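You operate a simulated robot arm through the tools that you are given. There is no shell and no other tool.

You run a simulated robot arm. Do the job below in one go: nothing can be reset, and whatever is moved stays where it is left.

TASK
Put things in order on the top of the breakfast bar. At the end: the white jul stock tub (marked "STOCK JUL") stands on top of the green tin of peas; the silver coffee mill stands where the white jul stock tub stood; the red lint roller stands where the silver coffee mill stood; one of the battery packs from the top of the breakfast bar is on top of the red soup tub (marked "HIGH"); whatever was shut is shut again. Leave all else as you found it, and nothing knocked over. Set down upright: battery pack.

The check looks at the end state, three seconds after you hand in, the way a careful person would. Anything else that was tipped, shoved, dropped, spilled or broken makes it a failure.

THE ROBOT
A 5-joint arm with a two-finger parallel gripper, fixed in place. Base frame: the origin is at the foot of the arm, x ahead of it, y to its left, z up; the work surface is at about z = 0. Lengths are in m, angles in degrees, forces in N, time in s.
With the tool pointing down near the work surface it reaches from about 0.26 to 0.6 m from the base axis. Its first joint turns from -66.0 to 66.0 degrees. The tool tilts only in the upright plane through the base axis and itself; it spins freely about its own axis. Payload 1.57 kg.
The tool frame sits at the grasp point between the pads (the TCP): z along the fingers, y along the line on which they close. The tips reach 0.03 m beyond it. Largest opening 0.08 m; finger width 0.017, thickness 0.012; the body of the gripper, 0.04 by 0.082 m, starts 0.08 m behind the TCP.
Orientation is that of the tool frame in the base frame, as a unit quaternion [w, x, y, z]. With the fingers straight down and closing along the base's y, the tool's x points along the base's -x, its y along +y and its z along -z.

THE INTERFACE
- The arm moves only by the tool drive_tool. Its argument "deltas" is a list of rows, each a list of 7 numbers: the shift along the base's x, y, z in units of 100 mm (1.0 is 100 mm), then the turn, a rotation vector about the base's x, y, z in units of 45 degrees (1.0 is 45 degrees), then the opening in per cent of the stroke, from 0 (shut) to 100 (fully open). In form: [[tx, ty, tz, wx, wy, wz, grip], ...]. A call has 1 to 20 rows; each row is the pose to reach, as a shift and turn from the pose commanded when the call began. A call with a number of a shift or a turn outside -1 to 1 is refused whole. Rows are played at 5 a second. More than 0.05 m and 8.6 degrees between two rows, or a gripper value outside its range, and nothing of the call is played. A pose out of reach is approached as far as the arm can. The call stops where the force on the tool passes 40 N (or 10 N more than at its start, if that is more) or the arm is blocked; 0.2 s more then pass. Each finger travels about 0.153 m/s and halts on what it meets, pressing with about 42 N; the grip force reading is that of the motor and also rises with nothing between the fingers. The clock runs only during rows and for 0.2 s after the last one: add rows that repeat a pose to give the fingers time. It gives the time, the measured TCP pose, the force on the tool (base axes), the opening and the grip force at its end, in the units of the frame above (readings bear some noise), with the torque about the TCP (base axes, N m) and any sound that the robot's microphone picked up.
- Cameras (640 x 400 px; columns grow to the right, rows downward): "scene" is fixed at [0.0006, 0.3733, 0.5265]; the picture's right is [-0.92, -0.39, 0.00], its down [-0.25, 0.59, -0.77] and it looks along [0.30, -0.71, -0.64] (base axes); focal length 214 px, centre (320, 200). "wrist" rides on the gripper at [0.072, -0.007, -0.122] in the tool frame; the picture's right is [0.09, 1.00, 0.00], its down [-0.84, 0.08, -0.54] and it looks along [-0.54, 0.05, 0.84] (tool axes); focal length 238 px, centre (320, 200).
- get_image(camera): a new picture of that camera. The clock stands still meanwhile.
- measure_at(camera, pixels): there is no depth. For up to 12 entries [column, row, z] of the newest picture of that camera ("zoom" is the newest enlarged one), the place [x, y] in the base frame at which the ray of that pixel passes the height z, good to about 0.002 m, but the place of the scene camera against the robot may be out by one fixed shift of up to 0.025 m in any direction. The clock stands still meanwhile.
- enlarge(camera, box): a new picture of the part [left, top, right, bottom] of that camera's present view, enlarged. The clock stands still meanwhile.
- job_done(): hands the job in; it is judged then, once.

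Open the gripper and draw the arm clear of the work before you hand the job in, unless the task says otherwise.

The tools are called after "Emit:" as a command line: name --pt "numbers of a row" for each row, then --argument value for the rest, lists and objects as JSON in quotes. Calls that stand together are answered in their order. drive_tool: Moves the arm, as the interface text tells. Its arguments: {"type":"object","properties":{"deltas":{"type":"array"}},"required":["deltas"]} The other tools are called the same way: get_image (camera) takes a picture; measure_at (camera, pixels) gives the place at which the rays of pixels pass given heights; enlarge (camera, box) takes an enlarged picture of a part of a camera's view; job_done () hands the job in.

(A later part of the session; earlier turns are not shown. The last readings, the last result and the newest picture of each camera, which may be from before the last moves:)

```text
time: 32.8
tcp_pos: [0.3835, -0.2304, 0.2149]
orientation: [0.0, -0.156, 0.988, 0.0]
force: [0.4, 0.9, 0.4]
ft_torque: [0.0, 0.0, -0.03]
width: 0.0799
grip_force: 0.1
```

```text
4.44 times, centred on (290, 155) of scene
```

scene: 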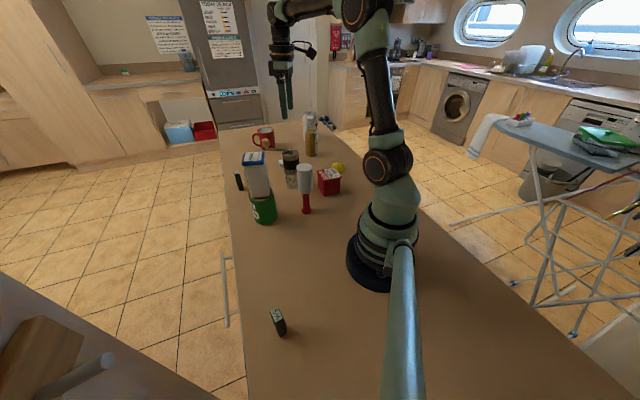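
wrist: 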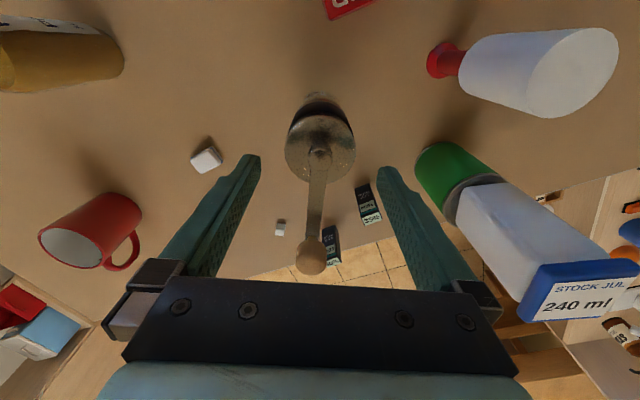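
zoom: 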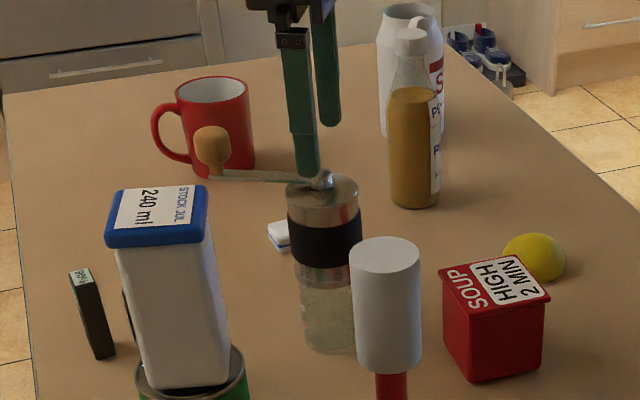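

The mill (columns 285–355) is centred between the fingertips (258, 378). I descend to z 0.10 around the black band and then close.

Emit:
drive_tool --pt "0 0 -0.2 0 0 0 100" --pt "0 0 -0.4 0 0 0 100" --pt "0 0 -0.55 0 0 0 100" --pt "0 0 -0.7 0 0 0 100" --pt "0 0 -0.7 0 0 0 100"

Emit:
get_image --camera "wrist"

Emit:
enlarge --camera "scene" --box '[230, 110, 350, 200]'

```text
time: 34.0
tcp_pos: [0.3848, -0.2281, 0.1457]
orientation: [0.001, -0.156, 0.988, 0.0]
force: [-0.1, 0.3, 0.3]
ft_torque: [0.03, -0.02, -0.03]
width: 0.0798
grip_force: 0.1
```

```text
taken
```

wrist: 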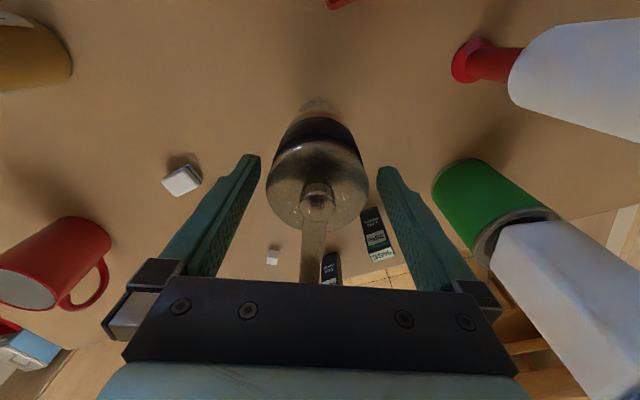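

```text
4.44 times, centred on (290, 155) of scene
```

zoom: 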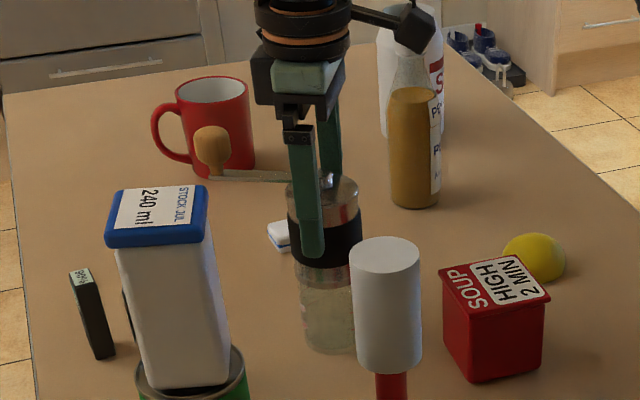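

The fingers straddle the mill evenly and the crank passes between them. I go down the last 4.5 cm.

Emit:
drive_tool --pt "0 0 -0.12 0 0 0 100" --pt "0 0 -0.24 0 0 0 100" --pt "0 0 -0.36 0 0 0 100" --pt "0 0 -0.44 0 0 0 100" --pt "0 0 -0.44 0 0 0 100"

Emit:
get_image --camera "wrist"

Emit:
enlarge --camera "scene" --box '[230, 110, 350, 200]'

```text
time: 35.2
tcp_pos: [0.3854, -0.2294, 0.1038]
orientation: [-0.001, -0.157, 0.988, 0.0]
force: [-1.0, -0.3, -0.3]
ft_torque: [0.0, 0.0, 0.02]
width: 0.0799
grip_force: 0.0
```

```text
taken
```

wrist: 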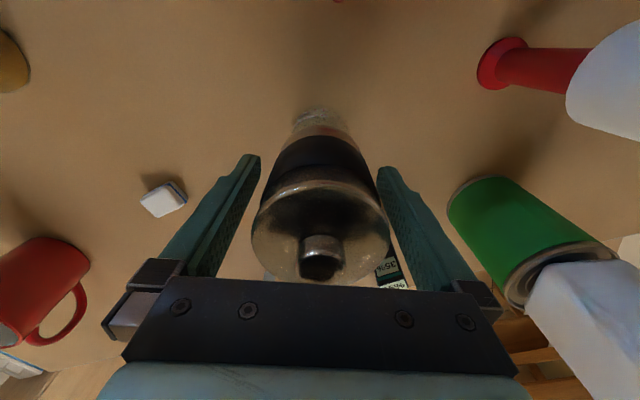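

```text
4.44 times, centred on (290, 155) of scene
```

zoom: 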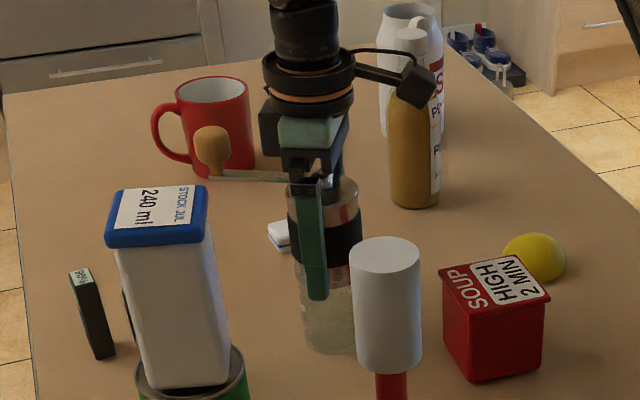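

No contact force; the band is between the pads. I close the fingers on the mill.

Emit:
drive_tool --pt "0 0 0 0 0 0 85" --pt "0 0 0 0 0 0 76" --pt "0 0 0 0 0 0 70" --pt "0 0 0 0 0 0 55" --pt "0 0 0 0 0 0 45" --pt "0 0 0 0 0 0 45"

```text
time: 36.6
tcp_pos: [0.3861, -0.2306, 0.104]
orientation: [0.0, -0.156, 0.988, -0.001]
force: [-0.3, -0.1, -0.4]
ft_torque: [-0.13, 0.03, 0.04]
width: 0.0596
grip_force: 42.1
```

Held at 0.0596 m with 42 N. I lift the mill straight up slowly.

Emit:
drive_tool --pt "0 0 0.05 0 0 0 45" --pt "0 0 0.12 0 0 0 45" --pt "0 0 0.25 0 0 0 45" --pt "0 0 0.4 0 0 0 45" --pt "0 0 0.6 0 0 0 45" --pt "0 0 0.8 0 0 0 45" --pt "0 0 1.0 0 0 0 45"

Emit:
enlarge --camera "scene" --box '[230, 90, 350, 210]'

```text
time: 38.2
tcp_pos: [0.3855, -0.2296, 0.2017]
orientation: [0.001, -0.157, 0.988, 0.0]
force: [-0.2, -0.4, -4.6]
ft_torque: [-0.05, 0.03, 0.0]
width: 0.0594
grip_force: 42.0
```

```text
3.33 times, centred on (290, 150) of scene
```

zoom: 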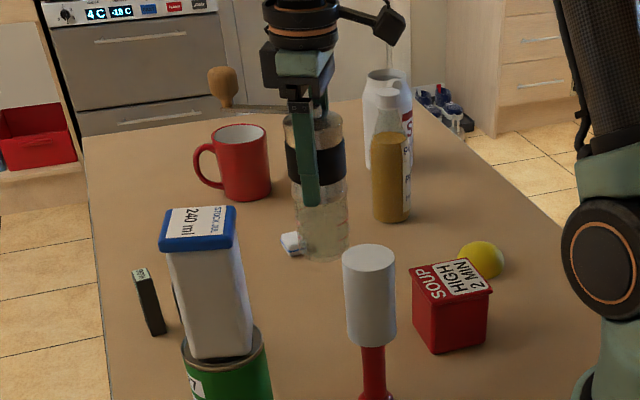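

The mill is lifted upright in one piece (4.6 N). I raise it above the tub-on-tin stack height before moving sideways.

Emit:
drive_tool --pt "0 0 0.25 0 0 0 45" --pt "0 0 0.5 0 0 0 45" --pt "0 0 0.75 0 0 0 45" --pt "0 0 1.0 0 0 0 45" --pt "-0.1 0.1 1.0 0 0 0 45"

Emit:
drive_tool --pt "-0.1 0.1 0.2 0 0 0 45" --pt "-0.3 0.3 0.5 0 0 0 45" --pt "-0.5 0.55 0.55 0 0 0 45" --pt "-0.65 0.8 0.55 0 0 0 45" --pt "-0.8 1.0 0.55 0 0 0 45"

Emit:
get_image --camera "scene"

```text
time: 39.4
tcp_pos: [0.3744, -0.2195, 0.3041]
orientation: [0.0, -0.157, 0.988, 0.001]
force: [1.1, -0.2, -5.4]
ft_torque: [0.04, 0.04, 0.0]
width: 0.0596
grip_force: 42.3
```

```text
time: 40.6
tcp_pos: [0.2941, -0.1174, 0.3568]
orientation: [0.0, -0.157, 0.988, 0.0]
force: [0.2, -0.5, -4.2]
ft_torque: [0.02, 0.01, 0.01]
width: 0.0595
grip_force: 42.3
```

```text
taken
```

scene: 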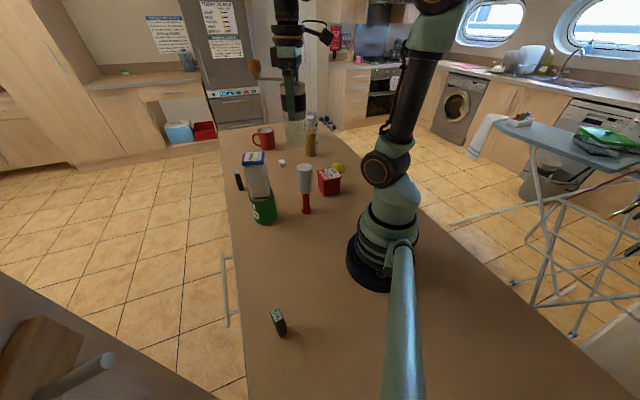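

All clear; I continue along the inner side past the stack towards the tub's former place (0.315, 0.096).

Emit:
drive_tool --pt "-0.05 0.25 0 0 0 0 45" --pt "-0.08 0.5 0 0 0 0 45" --pt "-0.08 0.75 0 0 0 0 45" --pt "-0.04 1.0 0 0 0 0 45"

Emit:
drive_tool --pt "0.05 0.25 0 0 0 0 45" --pt "0.1 0.5 0 0 0 0 45" --pt "0.18 0.75 0 0 0 0 45" --pt "0.24 1.0 0 0 0 0 45" --pt "0.24 1.0 0 0 0 0 45"

Emit:
get_image --camera "scene"

Emit:
get_image --camera "wrist"

```text
time: 41.6
tcp_pos: [0.2936, -0.0182, 0.357]
orientation: [0.001, -0.155, 0.988, 0.0]
force: [-0.3, 0.0, -5.9]
ft_torque: [-0.04, 0.04, 0.0]
width: 0.0596
grip_force: 42.4
```

```text
time: 42.8
tcp_pos: [0.3157, 0.081, 0.357]
orientation: [0.001, -0.156, 0.988, 0.0]
force: [0.3, 0.4, -5.2]
ft_torque: [-0.04, 0.04, -0.01]
width: 0.0596
grip_force: 42.3
```

```text
taken
```

scene: 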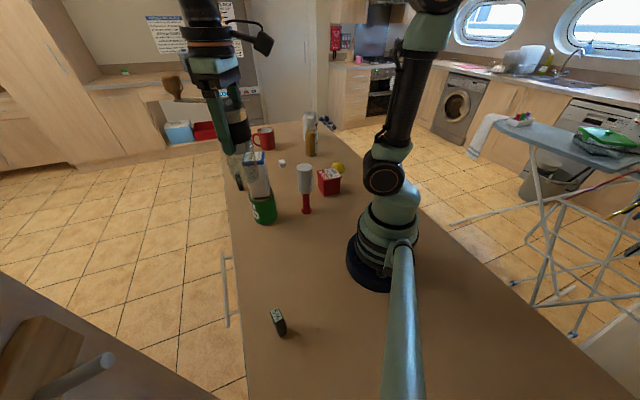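

```text
taken
```

wrist: 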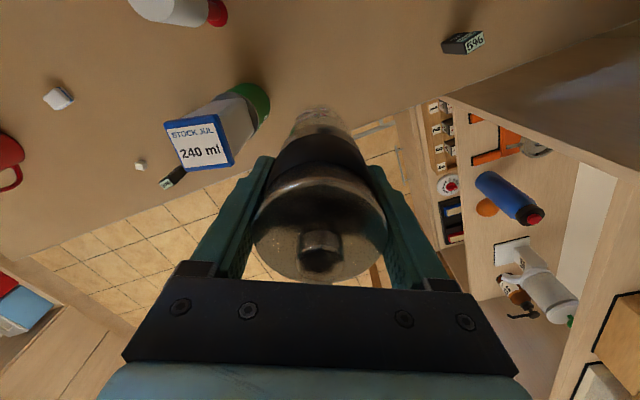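

The mill is next to its destination, stack undisturbed. I align to (0.316,0.096) and descend towards the bar top.

Emit:
drive_tool --pt "0 0.15 -0.1 0 0 0 45" --pt "0 0.15 -0.3 0 0 0 45" --pt "0 0.15 -0.55 0 0 0 45" --pt "0 0.15 -0.8 0 0 0 45" --pt "0 0.15 -1.0 0 0 0 45"

Emit:
drive_tool --pt "0 0 -0.25 0 0 0 45" --pt "0 0 -0.5 0 0 0 45" --pt "0 0 -0.75 0 0 0 45" --pt "0 0 -1.0 0 0 0 45" --pt "0 0 -1.0 0 0 0 45"

Emit:
enlarge --camera "scene" --box '[190, 130, 330, 270]'

```text
time: 44.0
tcp_pos: [0.3149, 0.0974, 0.2582]
orientation: [0.0, -0.156, 0.988, 0.0]
force: [0.2, -0.8, -5.4]
ft_torque: [-0.01, 0.0, 0.0]
width: 0.0595
grip_force: 41.9
```

```text
time: 45.2
tcp_pos: [0.3146, 0.0958, 0.1571]
orientation: [0.0, -0.156, 0.988, 0.0]
force: [0.1, -0.9, -5.4]
ft_torque: [-0.02, 0.0, -0.01]
width: 0.0595
grip_force: 42.2
```

```text
2.86 times, centred on (260, 200) of scene
```

zoom: 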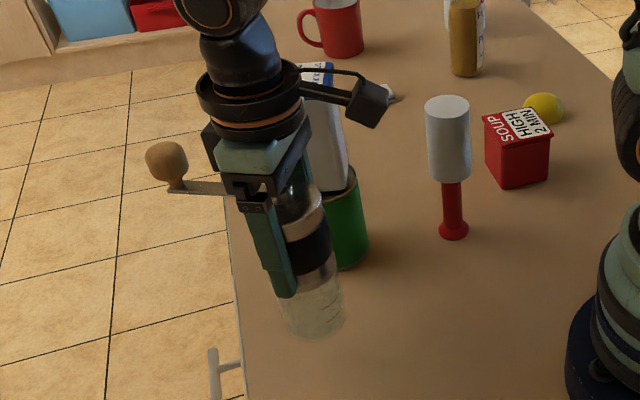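

The mill hovers 5 cm over its spot, upright. I lower in decreasing steps until it touches.

Emit:
drive_tool --pt "0.01 0 -0.12 0 0 0 45" --pt "0.01 0 -0.25 0 0 0 45" --pt "0.01 0 -0.36 0 0 0 45" --pt "0.01 0 -0.44 0 0 0 45" --pt "0.01 0 -0.48 0 0 0 45" --pt "0.01 0 -0.48 0 0 0 45"

Emit:
drive_tool --pt "0 0 -0.02 0 0 0 45" --pt "0 0 -0.04 0 0 0 45" --pt "0 0 -0.04 0 0 0 45"

```text
time: 46.6
tcp_pos: [0.3173, 0.0956, 0.1086]
orientation: [0.0, -0.156, 0.988, 0.0]
force: [0.5, 0.3, -5.3]
ft_torque: [-0.03, 0.05, -0.01]
width: 0.0595
grip_force: 41.9
```

```text
time: 47.4
tcp_pos: [0.3174, 0.0959, 0.1069]
orientation: [0.002, -0.157, 0.988, 0.001]
force: [-3.2, -4.8, 26.2]
ft_torque: [-0.39, -0.43, -0.04]
width: 0.0596
grip_force: 41.9
```

The mill touches the bar (26 N). I ease off about a millimetre and open the fingers.

Emit:
drive_tool --pt "0 0 0.012 0 0 0 45" --pt "0 0 0.012 0 0 0 45"

Emit:
drive_tool --pt "0 0 0 0 0 0 76" --pt "0 0 0 0 0 0 80" --pt "0 0 0 0 0 0 88" --pt "0 0 0 0 0 0 100" --pt "0 0 0 0 0 0 100"

Emit:
get_image --camera "wrist"

Emit:
enlarge --camera "scene" --box '[190, 130, 330, 270]'

```text
time: 48.0
tcp_pos: [0.3162, 0.0966, 0.1054]
orientation: [0.0, -0.157, 0.988, 0.0]
force: [2.7, 3.6, 7.6]
ft_torque: [0.53, -0.63, 0.04]
width: 0.0598
grip_force: 42.1
```

```text
time: 49.2
tcp_pos: [0.3169, 0.0949, 0.1057]
orientation: [0.0, -0.157, 0.988, -0.001]
force: [0.1, 0.6, 0.0]
ft_torque: [0.02, -0.01, 0.0]
width: 0.0801
grip_force: 0.1
```

```text
taken
```

wrist: 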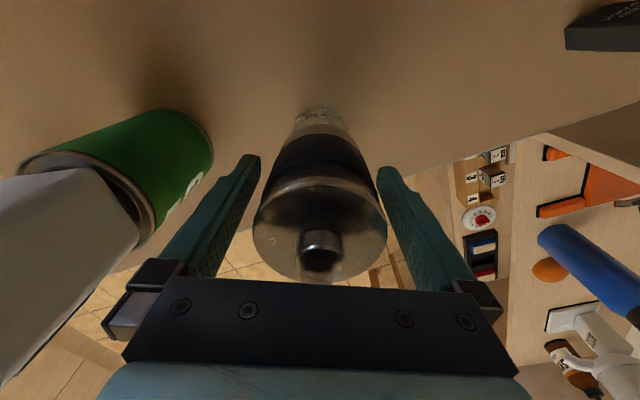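

```text
2.86 times, centred on (260, 200) of scene
```

zoom: 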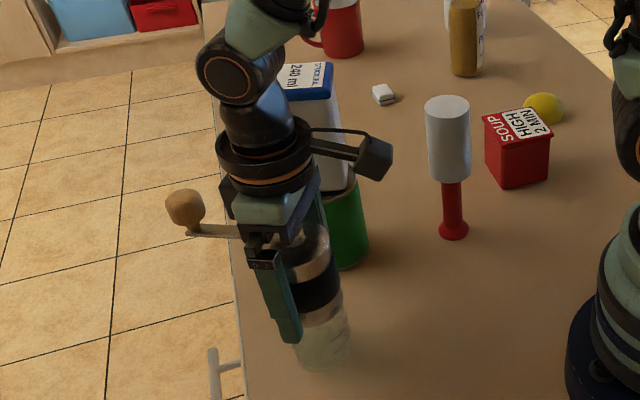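

Released with zero force and the mill stands. I rise straight up until the fingertips clear the knob and crank ball.

Emit:
drive_tool --pt "0 0 0.1 0 0 0 100" --pt "0 0 0.25 0 0 0 100" --pt "0 0 0.45 0 0 0 100" --pt "0 0 0.7 0 0 0 100" --pt "0 0 1.0 0 0 0 100"

Emit:
drive_tool --pt "0 0 0.25 0 0 0 100" --pt "0 0 0.5 0 0 0 100" --pt "0 0 0.75 0 0 0 100" --pt "0 0 1.0 0 0 0 100" --pt "0 0 1.0 0 0 0 100"

Emit:
get_image --camera "wrist"

Emit:
enlarge --camera "scene" --box '[190, 130, 330, 270]'

```text
time: 50.4
tcp_pos: [0.3175, 0.0963, 0.2061]
orientation: [0.0, -0.156, 0.988, 0.001]
force: [0.5, 0.2, -0.1]
ft_torque: [0.0, 0.01, -0.01]
width: 0.0801
grip_force: 0.1
```

```text
time: 51.6
tcp_pos: [0.315, 0.0941, 0.3081]
orientation: [0.0, -0.157, 0.988, -0.001]
force: [1.1, 0.8, 0.9]
ft_torque: [0.0, 0.01, -0.02]
width: 0.0799
grip_force: 0.0
```

```text
taken
```

wrist: 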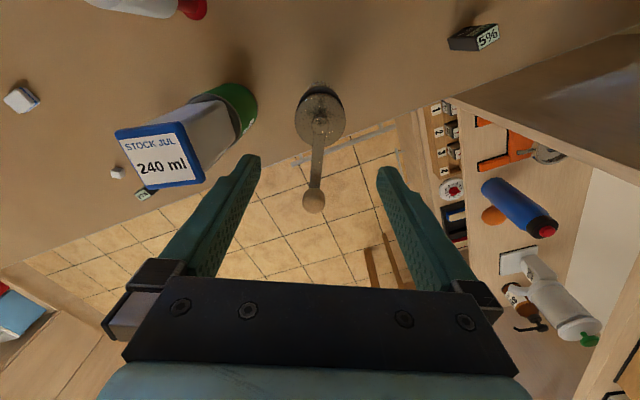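

```text
2.86 times, centred on (260, 200) of scene
```

zoom: 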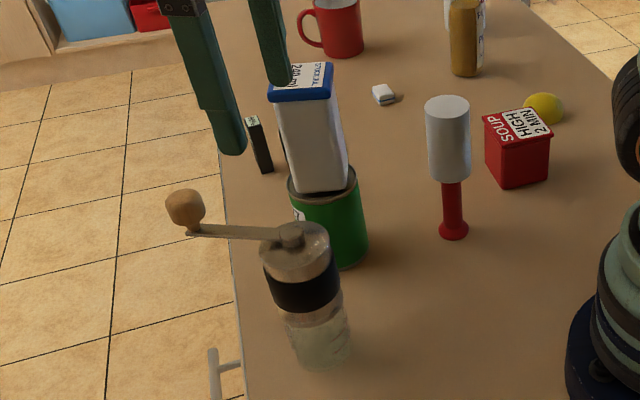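

The mill stands upright where the tub was. Now I move over the lint roller near (0.270,-0.116), turning the gripper back to closing along y.

Emit:
drive_tool --pt "-0.08 -0.25 0 0 0 -0.1 100" --pt "-0.16 -0.5 0 0 0 -0.2 100" --pt "-0.22 -0.75 0 0 0 -0.3 100" --pt "-0.28 -1.0 0 0 0 -0.4 100"

Emit:
drive_tool --pt "0 -0.25 0 0 0 0 100" --pt "0 -0.5 0 0 0 0 100" --pt "0 -0.75 0 0 0 0 100" --pt "0 -1.0 0 0 0 0 100" --pt "0 -1.0 0 0 0 0 100"

Emit:
get_image --camera "wrist"

Emit:
enlarge --camera "wrist" --box '[240, 0, 400, 100]'

```text
time: 52.6
tcp_pos: [0.2874, -0.0035, 0.3086]
orientation: [0.0, 0.001, 1.0, -0.001]
force: [0.4, 1.3, 0.4]
ft_torque: [0.01, -0.05, -0.02]
width: 0.0801
grip_force: 0.0
```

```text
time: 53.8
tcp_pos: [0.2895, -0.1052, 0.307]
orientation: [0.0, 0.0, 1.0, 0.0]
force: [-0.2, 0.6, -0.1]
ft_torque: [0.03, 0.01, 0.03]
width: 0.0802
grip_force: 0.1
```

```text
taken
```

wrist: 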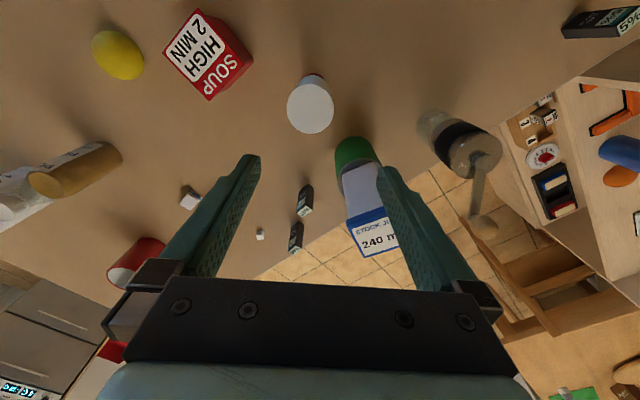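

```text
4.00 times, centred on (320, 50) of wrist
```

zoom: 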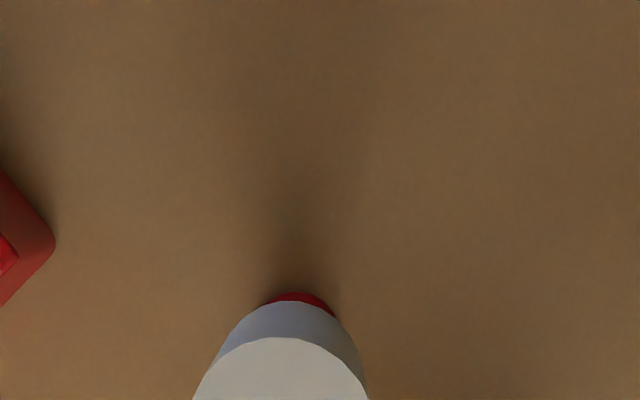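

The roller's white top is around (310,108). I zoom in to measure its axis and the soup tub's top corners too.

Emit:
enlarge --camera "wrist" --box '[150, 0, 390, 150]'

Emit:
measure_at --camera "zoom" --pixels '[[428, 287, 0.165], [428, 287, 0.16], [432, 200, 0.0], [35, 130, 0.075], [120, 25, 0.075], [270, 150, 0.075], [155, 265, 0.075]]'

```text
2.67 times, centred on (270, 75) of wrist
```

zoom: 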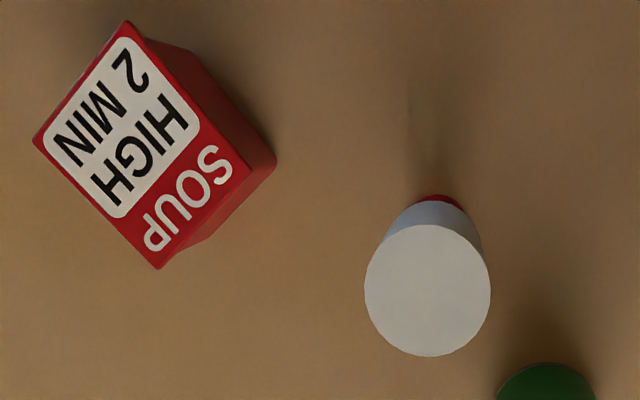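

```text
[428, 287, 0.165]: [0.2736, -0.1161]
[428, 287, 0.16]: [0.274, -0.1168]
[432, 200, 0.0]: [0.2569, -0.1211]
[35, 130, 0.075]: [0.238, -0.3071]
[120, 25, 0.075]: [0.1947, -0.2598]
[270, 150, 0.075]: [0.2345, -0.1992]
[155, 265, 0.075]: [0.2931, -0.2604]
```

The roller's axis is at about (0.273,-0.116), top 0.165. I centre over it and come down beside the white cylinder.

Emit:
drive_tool --pt "-0.08 -0.05 0 0 0 0 100" --pt "-0.165 -0.11 -0.1 0 0 0 100" --pt "-0.165 -0.11 -0.3 0 0 0 100" --pt "-0.165 -0.11 -0.5 0 0 0 100" --pt "-0.165 -0.11 -0.7 0 0 0 100" --pt "-0.165 -0.11 -0.9 0 0 0 100" --pt "-0.165 -0.11 -0.9 0 0 0 100"

Emit:
get_image --camera "wrist"

Emit:
get_image --camera "scene"

```text
time: 55.4
tcp_pos: [0.2705, -0.1157, 0.2148]
orientation: [0.0, 0.0, 1.0, -0.001]
force: [-0.7, 0.0, 1.6]
ft_torque: [-0.02, 0.02, -0.03]
width: 0.08
grip_force: 0.1
```

```text
taken
```

wrist: 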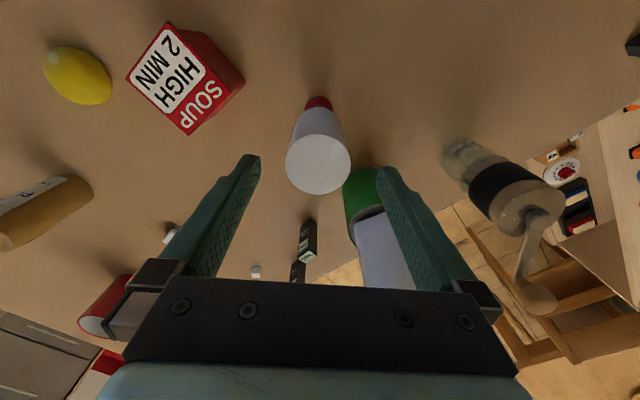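

```text
taken
```

scene: 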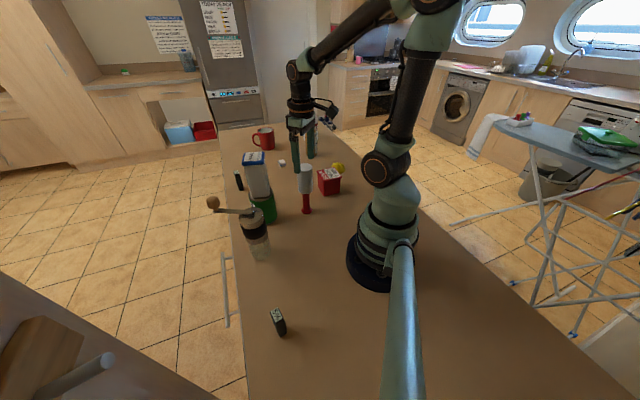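

The roller disc (286–350, row 163) sits centred between the fingertips, about 3 mm further out than the tool axis. I correct and descend to grip height.

Emit:
drive_tool --pt "0.03 -0.01 -0.15 0 0 0 100" --pt "0.03 -0.01 -0.3 0 0 0 100" --pt "0.03 -0.01 -0.45 0 0 0 100" --pt "0.03 -0.01 -0.6 0 0 0 100" --pt "0.03 -0.01 -0.75 0 0 0 100" --pt "0.03 -0.01 -0.9 0 0 0 100" --pt "0.03 -0.01 -0.9 0 0 0 100"

Emit:
get_image --camera "wrist"

Emit:
enlarge --camera "scene" --box '[230, 110, 390, 230]'

```text
time: 57.0
tcp_pos: [0.2739, -0.1175, 0.1266]
orientation: [-0.001, 0.0, 1.0, 0.0]
force: [0.4, 0.4, 0.3]
ft_torque: [-0.03, -0.02, 0.0]
width: 0.0802
grip_force: 0.1
```

```text
taken
```

wrist: 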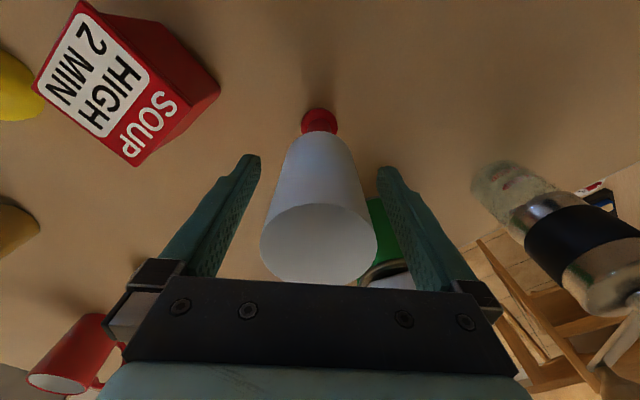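

```text
3.33 times, centred on (310, 170) of scene
```

zoom: 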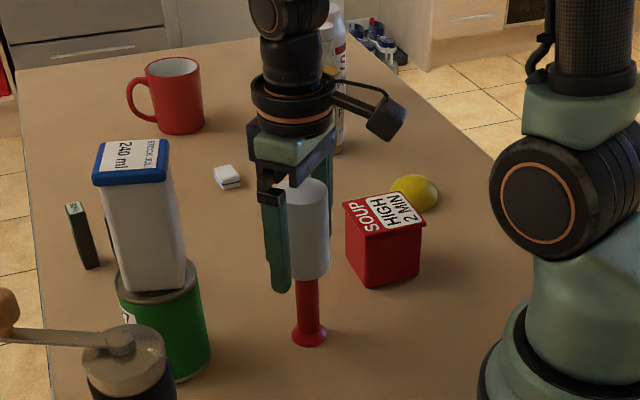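

The white cylinder is between the fingers with clearance on both sides. I close on it.

Emit:
drive_tool --pt "0 0 0 0 0 0 80" --pt "0 0 0 0 0 0 68" --pt "0 0 0 0 0 0 60" --pt "0 0 0 0 0 0 45" --pt "0 0 0 0 0 0 40" --pt "0 0 0 0 0 0 40"

```text
time: 58.4
tcp_pos: [0.2741, -0.1164, 0.1257]
orientation: [0.0, 0.001, 1.0, 0.0]
force: [-0.1, -0.7, -0.1]
ft_torque: [0.02, 0.02, -0.02]
width: 0.0457
grip_force: 42.0
```

Held at 0.0457 m. I lift the roller slowly and check.

Emit:
drive_tool --pt "0 0 0.05 0 0 0 40" --pt "0 0 0.12 0 0 0 40" --pt "0 0 0.25 0 0 0 40" --pt "0 0 0.4 0 0 0 40" --pt "0 0 0.6 0 0 0 40" --pt "0 0 0.8 0 0 0 40" --pt "0 0 1.0 0 0 0 40"

Emit:
enlarge --camera "scene" --box '[230, 90, 390, 210]'

Emit:
get_image --camera "wrist"

```text
time: 60.0
tcp_pos: [0.2745, -0.1164, 0.2264]
orientation: [0.0, 0.001, 1.0, 0.0]
force: [-0.7, -0.3, -0.8]
ft_torque: [0.0, 0.02, 0.01]
width: 0.0459
grip_force: 41.8
```

```text
3.33 times, centred on (310, 150) of scene
```

zoom: 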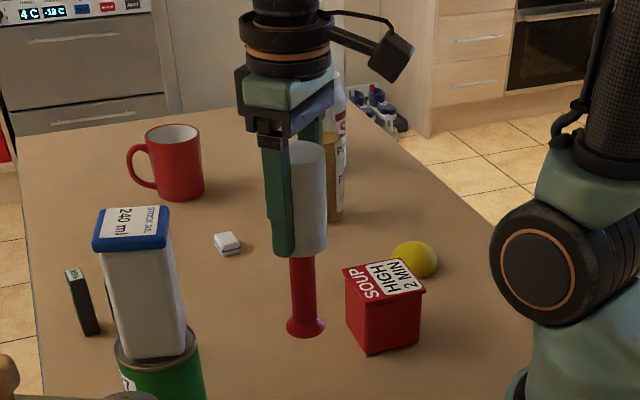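

```text
taken
```

wrist: 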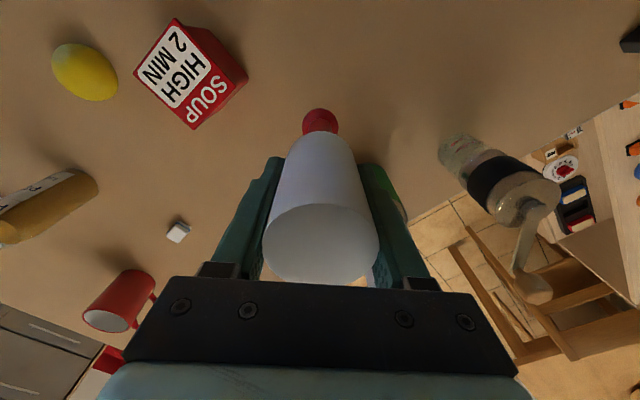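

The roller hangs straight, bottom about 10 cm up. I carry it to the mill's former place (0.3845,-0.2305).

Emit:
drive_tool --pt "0.2 -0.2 0.05 0 0 0 40" --pt "0.4 -0.42 0.1 0 0 0 40" --pt "0.6 -0.62 0.1 0 0 0 40" --pt "0.8 -0.83 0.1 0 0 0 40" --pt "1.0 -1.0 0.1 0 0 0 40" --pt "1.0 -1.0 0.1 0 0 0 40"

Emit:
drive_tool --pt "0.1 -0.14 -0.1 0 0 0 40" --pt "0.1 -0.14 -0.3 0 0 0 40" --pt "0.1 -0.14 -0.5 0 0 0 40" --pt "0.1 -0.14 -0.7 0 0 0 40" --pt "0.1 -0.14 -0.85 0 0 0 40" --pt "0.1 -0.14 -0.85 0 0 0 40"

Emit:
enlarge --camera "scene" --box '[230, 90, 390, 210]'

Emit:
get_image --camera "wrist"

```text
time: 61.4
tcp_pos: [0.375, -0.2153, 0.2359]
orientation: [0.0, 0.001, 1.0, 0.0]
force: [-0.1, 0.4, -0.8]
ft_torque: [0.0, -0.03, 0.02]
width: 0.0459
grip_force: 42.0
```

```text
time: 62.8
tcp_pos: [0.3835, -0.2304, 0.1504]
orientation: [0.0, 0.0, 1.0, 0.001]
force: [0.4, -0.4, -0.6]
ft_torque: [0.01, 0.0, -0.02]
width: 0.0457
grip_force: 42.0
```

```text
3.33 times, centred on (310, 150) of scene
```

zoom: 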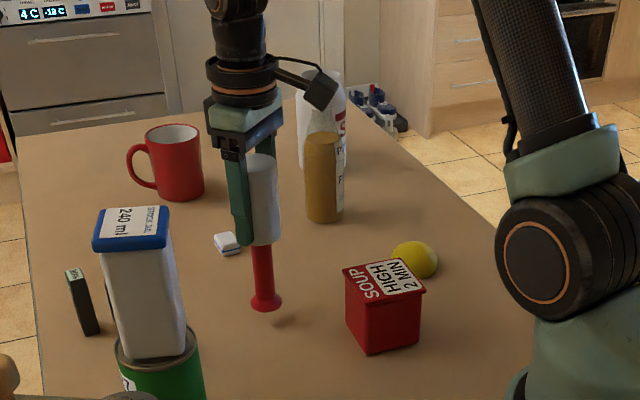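

```text
taken
```

wrist: 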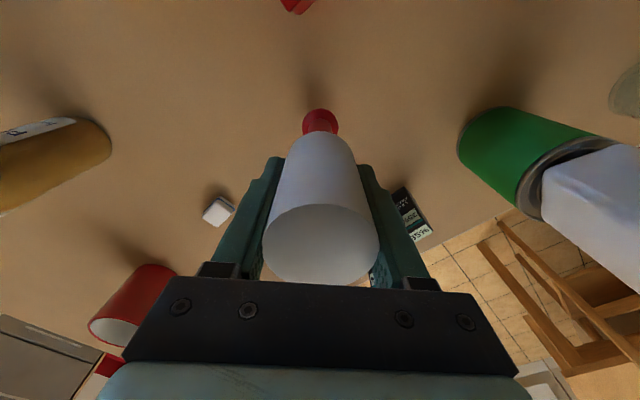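

The roller is at (0.3835,-0.2304), about 2.5 cm above the bar. I lower slowly to contact.

Emit:
drive_tool --pt "0.005 0 -0.06 0 0 0 40" --pt "0.005 0 -0.12 0 0 0 40" --pt "0.005 0 -0.16 0 0 0 40" --pt "0.005 0 -0.19 0 0 0 40" --pt "0.005 0 -0.21 0 0 0 40" --pt "0.005 0 -0.21 0 0 0 40"

Emit:
drive_tool --pt "0 0 -0.015 0 0 0 40" --pt "0 0 -0.03 0 0 0 40" --pt "0 0 -0.03 0 0 0 40"

```text
time: 64.2
tcp_pos: [0.3859, -0.2291, 0.1303]
orientation: [0.001, 0.0, 1.0, 0.0]
force: [0.5, 0.4, -1.0]
ft_torque: [0.01, 0.0, -0.02]
width: 0.0457
grip_force: 42.0
```

```text
time: 65.0
tcp_pos: [0.3871, -0.2302, 0.1269]
orientation: [0.0, -0.001, 1.0, -0.001]
force: [0.6, 0.9, -1.7]
ft_torque: [-0.02, 0.02, -0.01]
width: 0.0459
grip_force: 42.1
```

No contact yet at z 0.1269 (force still near -1 N); I lower by another 2 mm in 1 mm rows.

Emit:
drive_tool --pt "0 0 -0.01 0 0 0 40" --pt "0 0 -0.01 0 0 0 40"

Emit:
drive_tool --pt "0 0 -0.01 0 0 0 40" --pt "0 0 -0.01 0 0 0 40"

```text
time: 65.6
tcp_pos: [0.3845, -0.229, 0.1279]
orientation: [-0.001, 0.0, 1.0, 0.0]
force: [-0.6, -0.2, -1.4]
ft_torque: [0.0, 0.01, -0.04]
width: 0.0457
grip_force: 41.5
```

```text
time: 66.2
tcp_pos: [0.3853, -0.2304, 0.1257]
orientation: [0.001, 0.0, 1.0, 0.0]
force: [-4.0, 6.0, 20.8]
ft_torque: [0.68, 0.59, -0.02]
width: 0.0459
grip_force: 41.9
```

Contact (21 N) at z 0.1257, matching the pick height. I ease off slightly and open.

Emit:
drive_tool --pt "0 0 0.008 0 0 0 40" --pt "0 0 0.008 0 0 0 40"

Emit:
drive_tool --pt "0 0 0 0 0 0 60" --pt "0 0 0 0 0 0 65" --pt "0 0 0 0 0 0 75" --pt "0 0 0 0 0 0 90" --pt "0 0 0 0 0 0 100" --pt "0 0 0 0 0 0 100"

Emit:
get_image --camera "wrist"

Emit:
enlarge --camera "scene" --box '[230, 90, 390, 210]'

```text
time: 66.8
tcp_pos: [0.385, -0.2308, 0.1253]
orientation: [0.0, 0.001, 1.0, 0.0]
force: [-6.8, -0.6, 18.0]
ft_torque: [-0.05, 0.82, -0.03]
width: 0.0457
grip_force: 42.1
```

```text
time: 68.2
tcp_pos: [0.386, -0.2302, 0.1247]
orientation: [0.0, 0.0, 1.0, -0.001]
force: [-0.5, -0.2, 0.0]
ft_torque: [0.0, 0.02, 0.03]
width: 0.08
grip_force: 0.0
```

```text
taken
```

wrist: 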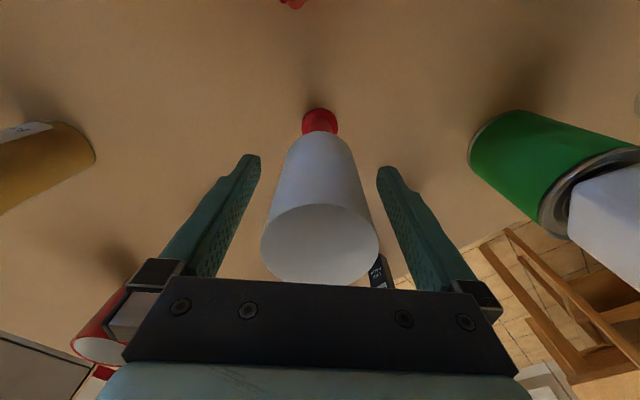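

```text
3.33 times, centred on (310, 150) of scene
```

zoom: 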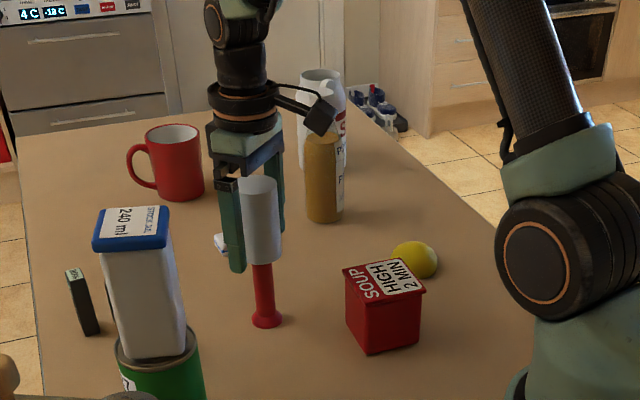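

The roller stands on its own where the mill was. I rise straight up clear of it.

Emit:
drive_tool --pt "0 0 0.1 0 0 0 100" --pt "0 0 0.25 0 0 0 100" --pt "0 0 0.45 0 0 0 100" --pt "0 0 0.7 0 0 0 100" --pt "0 0 1.0 0 0 0 100"

Emit:
drive_tool --pt "0 0 0.2 0 0 0 100" --pt "0 0.1 0.5 0 0 0 100" --pt "0.1 0.3 0.7 0 0 0 100" --pt "0.2 0.5 0.7 0 0 0 100" --pt "0.3 0.7 0.7 0 0 0 100" --pt "0.4 0.9 0.7 0 0 0 100" --pt "0.5 1.0 0.7 0 0 0 100"

Emit:
get_image --camera "wrist"

Emit:
get_image --camera "scene"

```text
time: 69.4
tcp_pos: [0.388, -0.2294, 0.2268]
orientation: [0.0, 0.0, 1.0, 0.0]
force: [0.2, 0.2, 0.6]
ft_torque: [0.01, 0.0, 0.01]
width: 0.0802
grip_force: 0.0
```

```text
time: 71.0
tcp_pos: [0.4338, -0.1307, 0.295]
orientation: [0.0, 0.0, 1.0, 0.0]
force: [-0.3, -0.3, 0.1]
ft_torque: [0.01, 0.02, -0.03]
width: 0.08
grip_force: 0.1
```

```text
taken
```

wrist: 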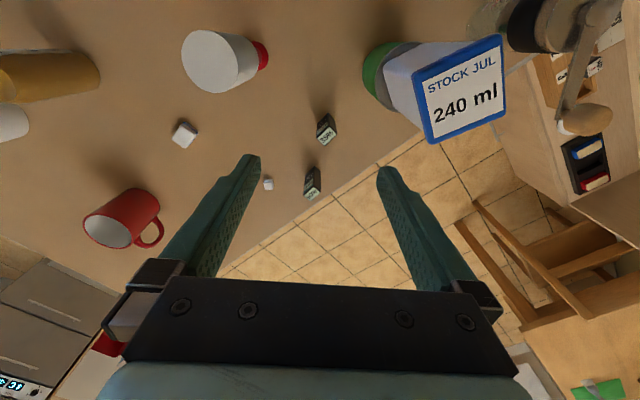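

```text
taken
```

scene: 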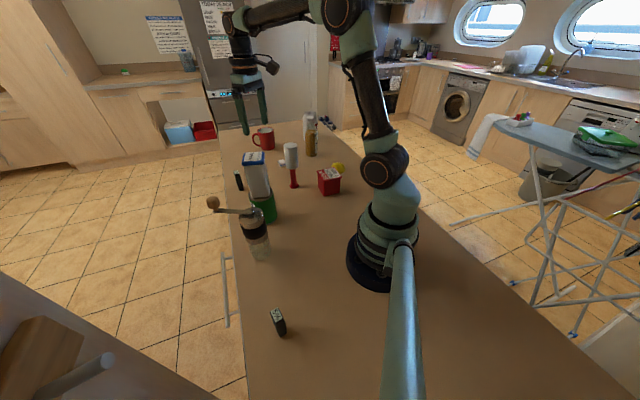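

The 35% pack is at (327,127) and the 90% pack at (313,183); I enlarge and measure the 35% pack's top and base.

Emit:
enlarge --camera "wrist" --box '[270, 90, 390, 210]'

```text
3.33 times, centred on (330, 150) of wrist
```

zoom: 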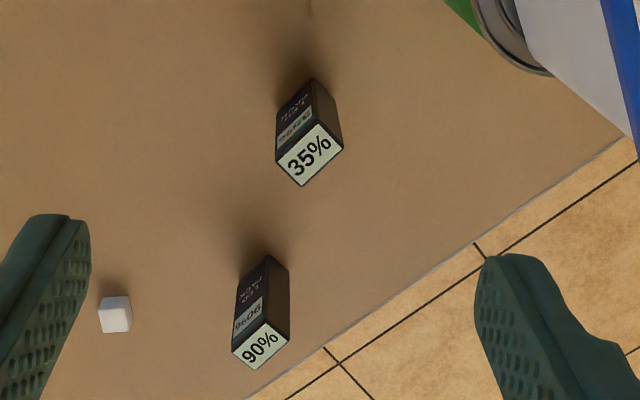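

I measure the top-face corners at candidate heights and the base corner below them.

Emit:
measure_at --camera "zoom" --pixels '[[313, 78, 0.0], [318, 124, 0.05], [318, 124, 0.06], [318, 124, 0.07], [275, 158, 0.06], [343, 150, 0.06], [302, 186, 0.06], [278, 104, 0.0], [335, 99, 0.0], [259, 350, 0.06]]'

```text
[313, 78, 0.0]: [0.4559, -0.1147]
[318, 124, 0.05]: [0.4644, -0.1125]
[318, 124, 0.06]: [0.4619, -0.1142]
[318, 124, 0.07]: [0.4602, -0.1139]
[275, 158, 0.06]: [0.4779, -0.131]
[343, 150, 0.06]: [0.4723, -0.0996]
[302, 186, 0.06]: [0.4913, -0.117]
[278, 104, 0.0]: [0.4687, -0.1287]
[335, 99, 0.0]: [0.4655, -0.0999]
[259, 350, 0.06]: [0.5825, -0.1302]
```

The pack is about 2 × 1.7 cm in plan and roughly 8 cm tall, at about (0.473,-0.115) and turned about 49°. I move over it with the gripper spun to match, keeping the camera away from the stack.

Emit:
drive_tool --pt "0.08 0.03 0 0 0 0.18 100" --pt "0.16 0.06 0 0 0 0.36 100" --pt "0.24 0.09 -0.1 0 0 0.54 100" --pt "0.32 0.12 -0.2 0 0 0.72 100" --pt "0.39 0.157 -0.3 0 0 0.9 100" --pt "0.39 0.157 -0.4 0 0 0.98 100" --pt "0.39 0.157 -0.4 0 0 0.98 100"

Emit:
get_image --camera "wrist"

Emit:
enlarge --camera "wrist" --box '[240, 50, 400, 150]'

```text
time: 72.6
tcp_pos: [0.4746, -0.116, 0.2557]
orientation: [0.0, -0.376, 0.927, 0.0]
force: [-0.2, 0.8, -0.3]
ft_torque: [-0.03, 0.02, -0.02]
width: 0.0797
grip_force: 0.2
```

```text
taken
```

wrist: 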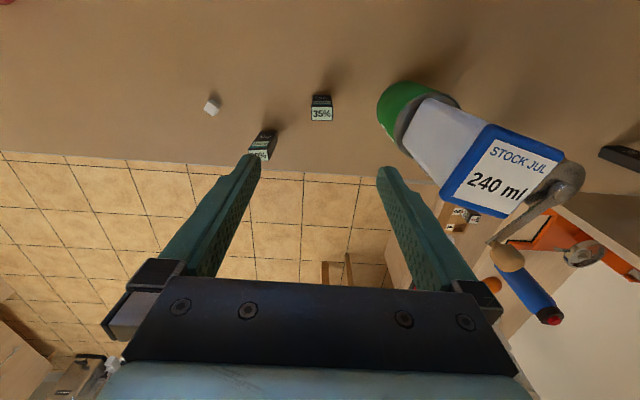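

```text
4.00 times, centred on (320, 100) of wrist
```

zoom: 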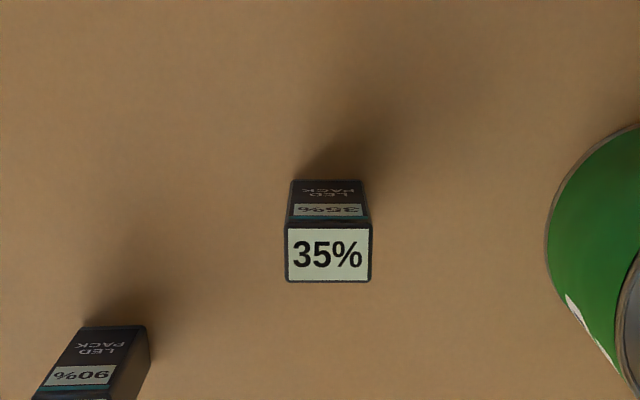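

The pack's edges are about 4.8° off the finger line; I measure its top centre (zoom (329,254)) and base edge (zoom row 182) to fix position and height.

Emit:
measure_at --camera "zoom" --pixels '[[329, 254, 0.07], [329, 254, 0.08], [329, 254, 0.09], [292, 181, 0.0], [368, 182, 0.0], [288, 226, 0.08], [372, 226, 0.08], [286, 281, 0.08], [370, 282, 0.08], [288, 226, 0.06], [372, 226, 0.06]]'

```text
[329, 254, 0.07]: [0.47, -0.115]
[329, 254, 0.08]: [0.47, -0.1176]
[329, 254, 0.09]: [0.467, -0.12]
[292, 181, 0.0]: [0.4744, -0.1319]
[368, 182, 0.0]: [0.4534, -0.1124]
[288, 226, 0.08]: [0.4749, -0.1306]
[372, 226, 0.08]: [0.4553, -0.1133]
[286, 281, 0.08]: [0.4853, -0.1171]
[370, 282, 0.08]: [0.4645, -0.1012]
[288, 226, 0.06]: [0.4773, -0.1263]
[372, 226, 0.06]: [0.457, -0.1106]
```

The pack is about 27 × 17 × 83 mm, centred near (0.470,-0.1165), long side at 139°. I fine-tune position and spin and come down part way.

Emit:
drive_tool --pt "-0.045 -0.005 -0.1 0 0 0.105 100" --pt "-0.045 -0.005 -0.3 0 0 0.105 100" --pt "-0.045 -0.005 -0.5 0 0 0.105 100" --pt "-0.045 -0.005 -0.7 0 0 0.105 100" --pt "-0.045 -0.005 -0.9 0 0 0.105 100" --pt "-0.045 -0.005 -1.0 0 0 0.105 100" --pt "-0.045 -0.005 -1.0 0 0 0.105 100"

Emit:
get_image --camera "wrist"

Emit:
enlarge --camera "scene" --box '[200, 90, 360, 210]'

```text
time: 74.2
tcp_pos: [0.4692, -0.115, 0.1549]
orientation: [-0.001, -0.413, 0.911, 0.0]
force: [-0.4, -0.2, 0.1]
ft_torque: [0.01, 0.03, 0.04]
width: 0.08
grip_force: 0.2
```

```text
taken
```

wrist: 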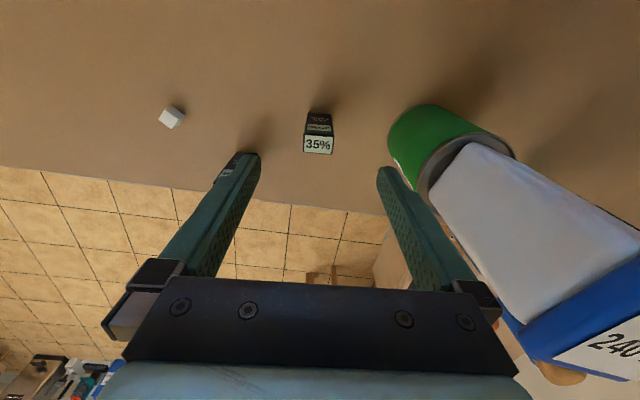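

```text
3.33 times, centred on (280, 150) of scene
```

zoom: 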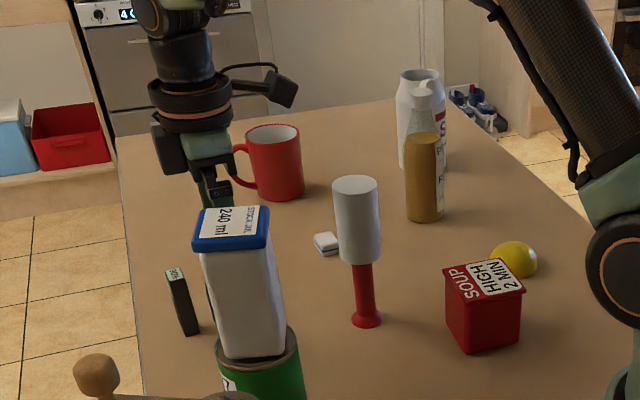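

The pack (label at (318,146)) is nearly centred; I shift y by -3.5 mm, narrow the opening to stay clear of the 90% pack, and descend to z about 0.055.

Emit:
drive_tool --pt "0 -0.035 0 0 0 0 80" --pt "0 -0.035 -0.15 0 0 0 65" --pt "0 -0.035 -0.3 0 0 0 65" --pt "0 -0.035 -0.4 0 0 0 65" --pt "0 -0.035 -0.4 0 0 0 65"

Emit:
get_image --camera "wrist"

```text
time: 75.4
tcp_pos: [0.4677, -0.1175, 0.114]
orientation: [0.0, -0.413, 0.911, 0.0]
force: [0.6, 0.2, 1.0]
ft_torque: [-0.05, 0.0, 0.03]
width: 0.0523
grip_force: 0.1
```

```text
taken
```

wrist: 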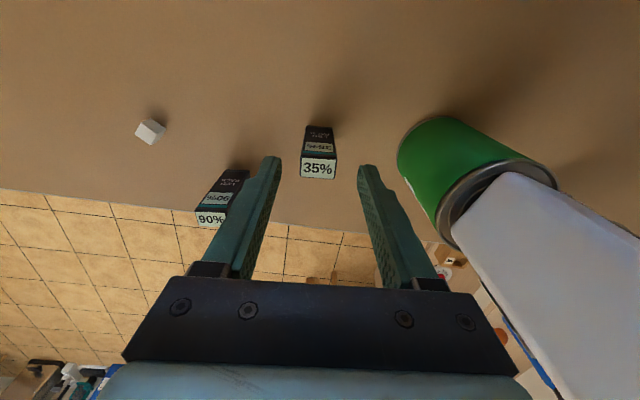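

The label (300–336) is centred between the tips (272, 368). I go down the rest of the way.

Emit:
drive_tool --pt "0 0 -0.15 0 0 0 65" --pt "0 0 -0.3 0 0 0 65" --pt "0 0 -0.45 0 0 0 65" --pt "0 0 -0.58 0 0 0 65" --pt "0 0 -0.58 0 0 0 65"

Emit:
get_image --camera "wrist"

Emit:
enlarge --camera "scene" --box '[200, 120, 330, 220]'

```text
time: 76.6
tcp_pos: [0.4685, -0.1205, 0.059]
orientation: [0.001, -0.412, 0.911, 0.0]
force: [0.5, 0.4, 0.5]
ft_torque: [-0.01, -0.01, 0.01]
width: 0.0521
grip_force: 0.0
```

```text
taken
```

wrist: 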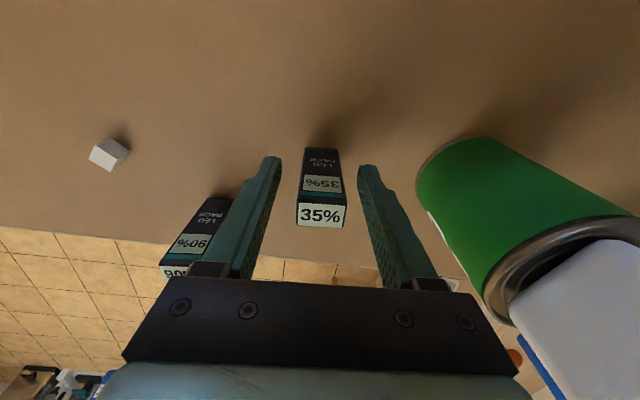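

```text
4.00 times, centred on (265, 170) of scene
```

zoom: 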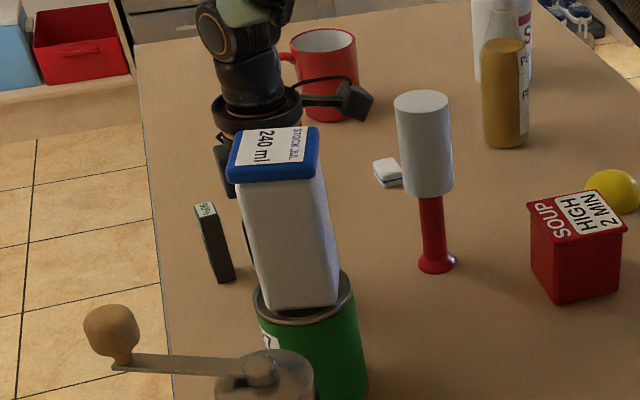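

All clear at z 0.059; I close gently on the pack.

Emit:
drive_tool --pt "0 0 0 0 0 0 50" --pt "0 0 0 0 0 0 40" --pt "0 0 0 0 0 0 34" --pt "0 0 0 0 0 0 25" --pt "0 0 0 0 0 0 20" --pt "0 0 0 0 0 0 20"

Emit:
get_image --camera "wrist"

```text
time: 78.0
tcp_pos: [0.4684, -0.1197, 0.0585]
orientation: [0.0, -0.413, 0.911, 0.0]
force: [-0.5, 0.5, 1.0]
ft_torque: [-0.02, 0.04, 0.02]
width: 0.0263
grip_force: 37.5
```

```text
taken
```

wrist: 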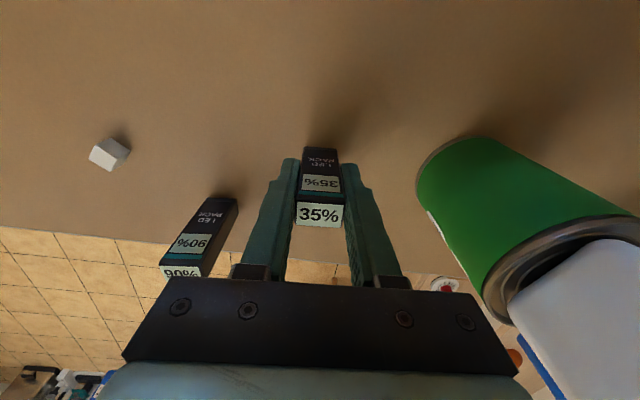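

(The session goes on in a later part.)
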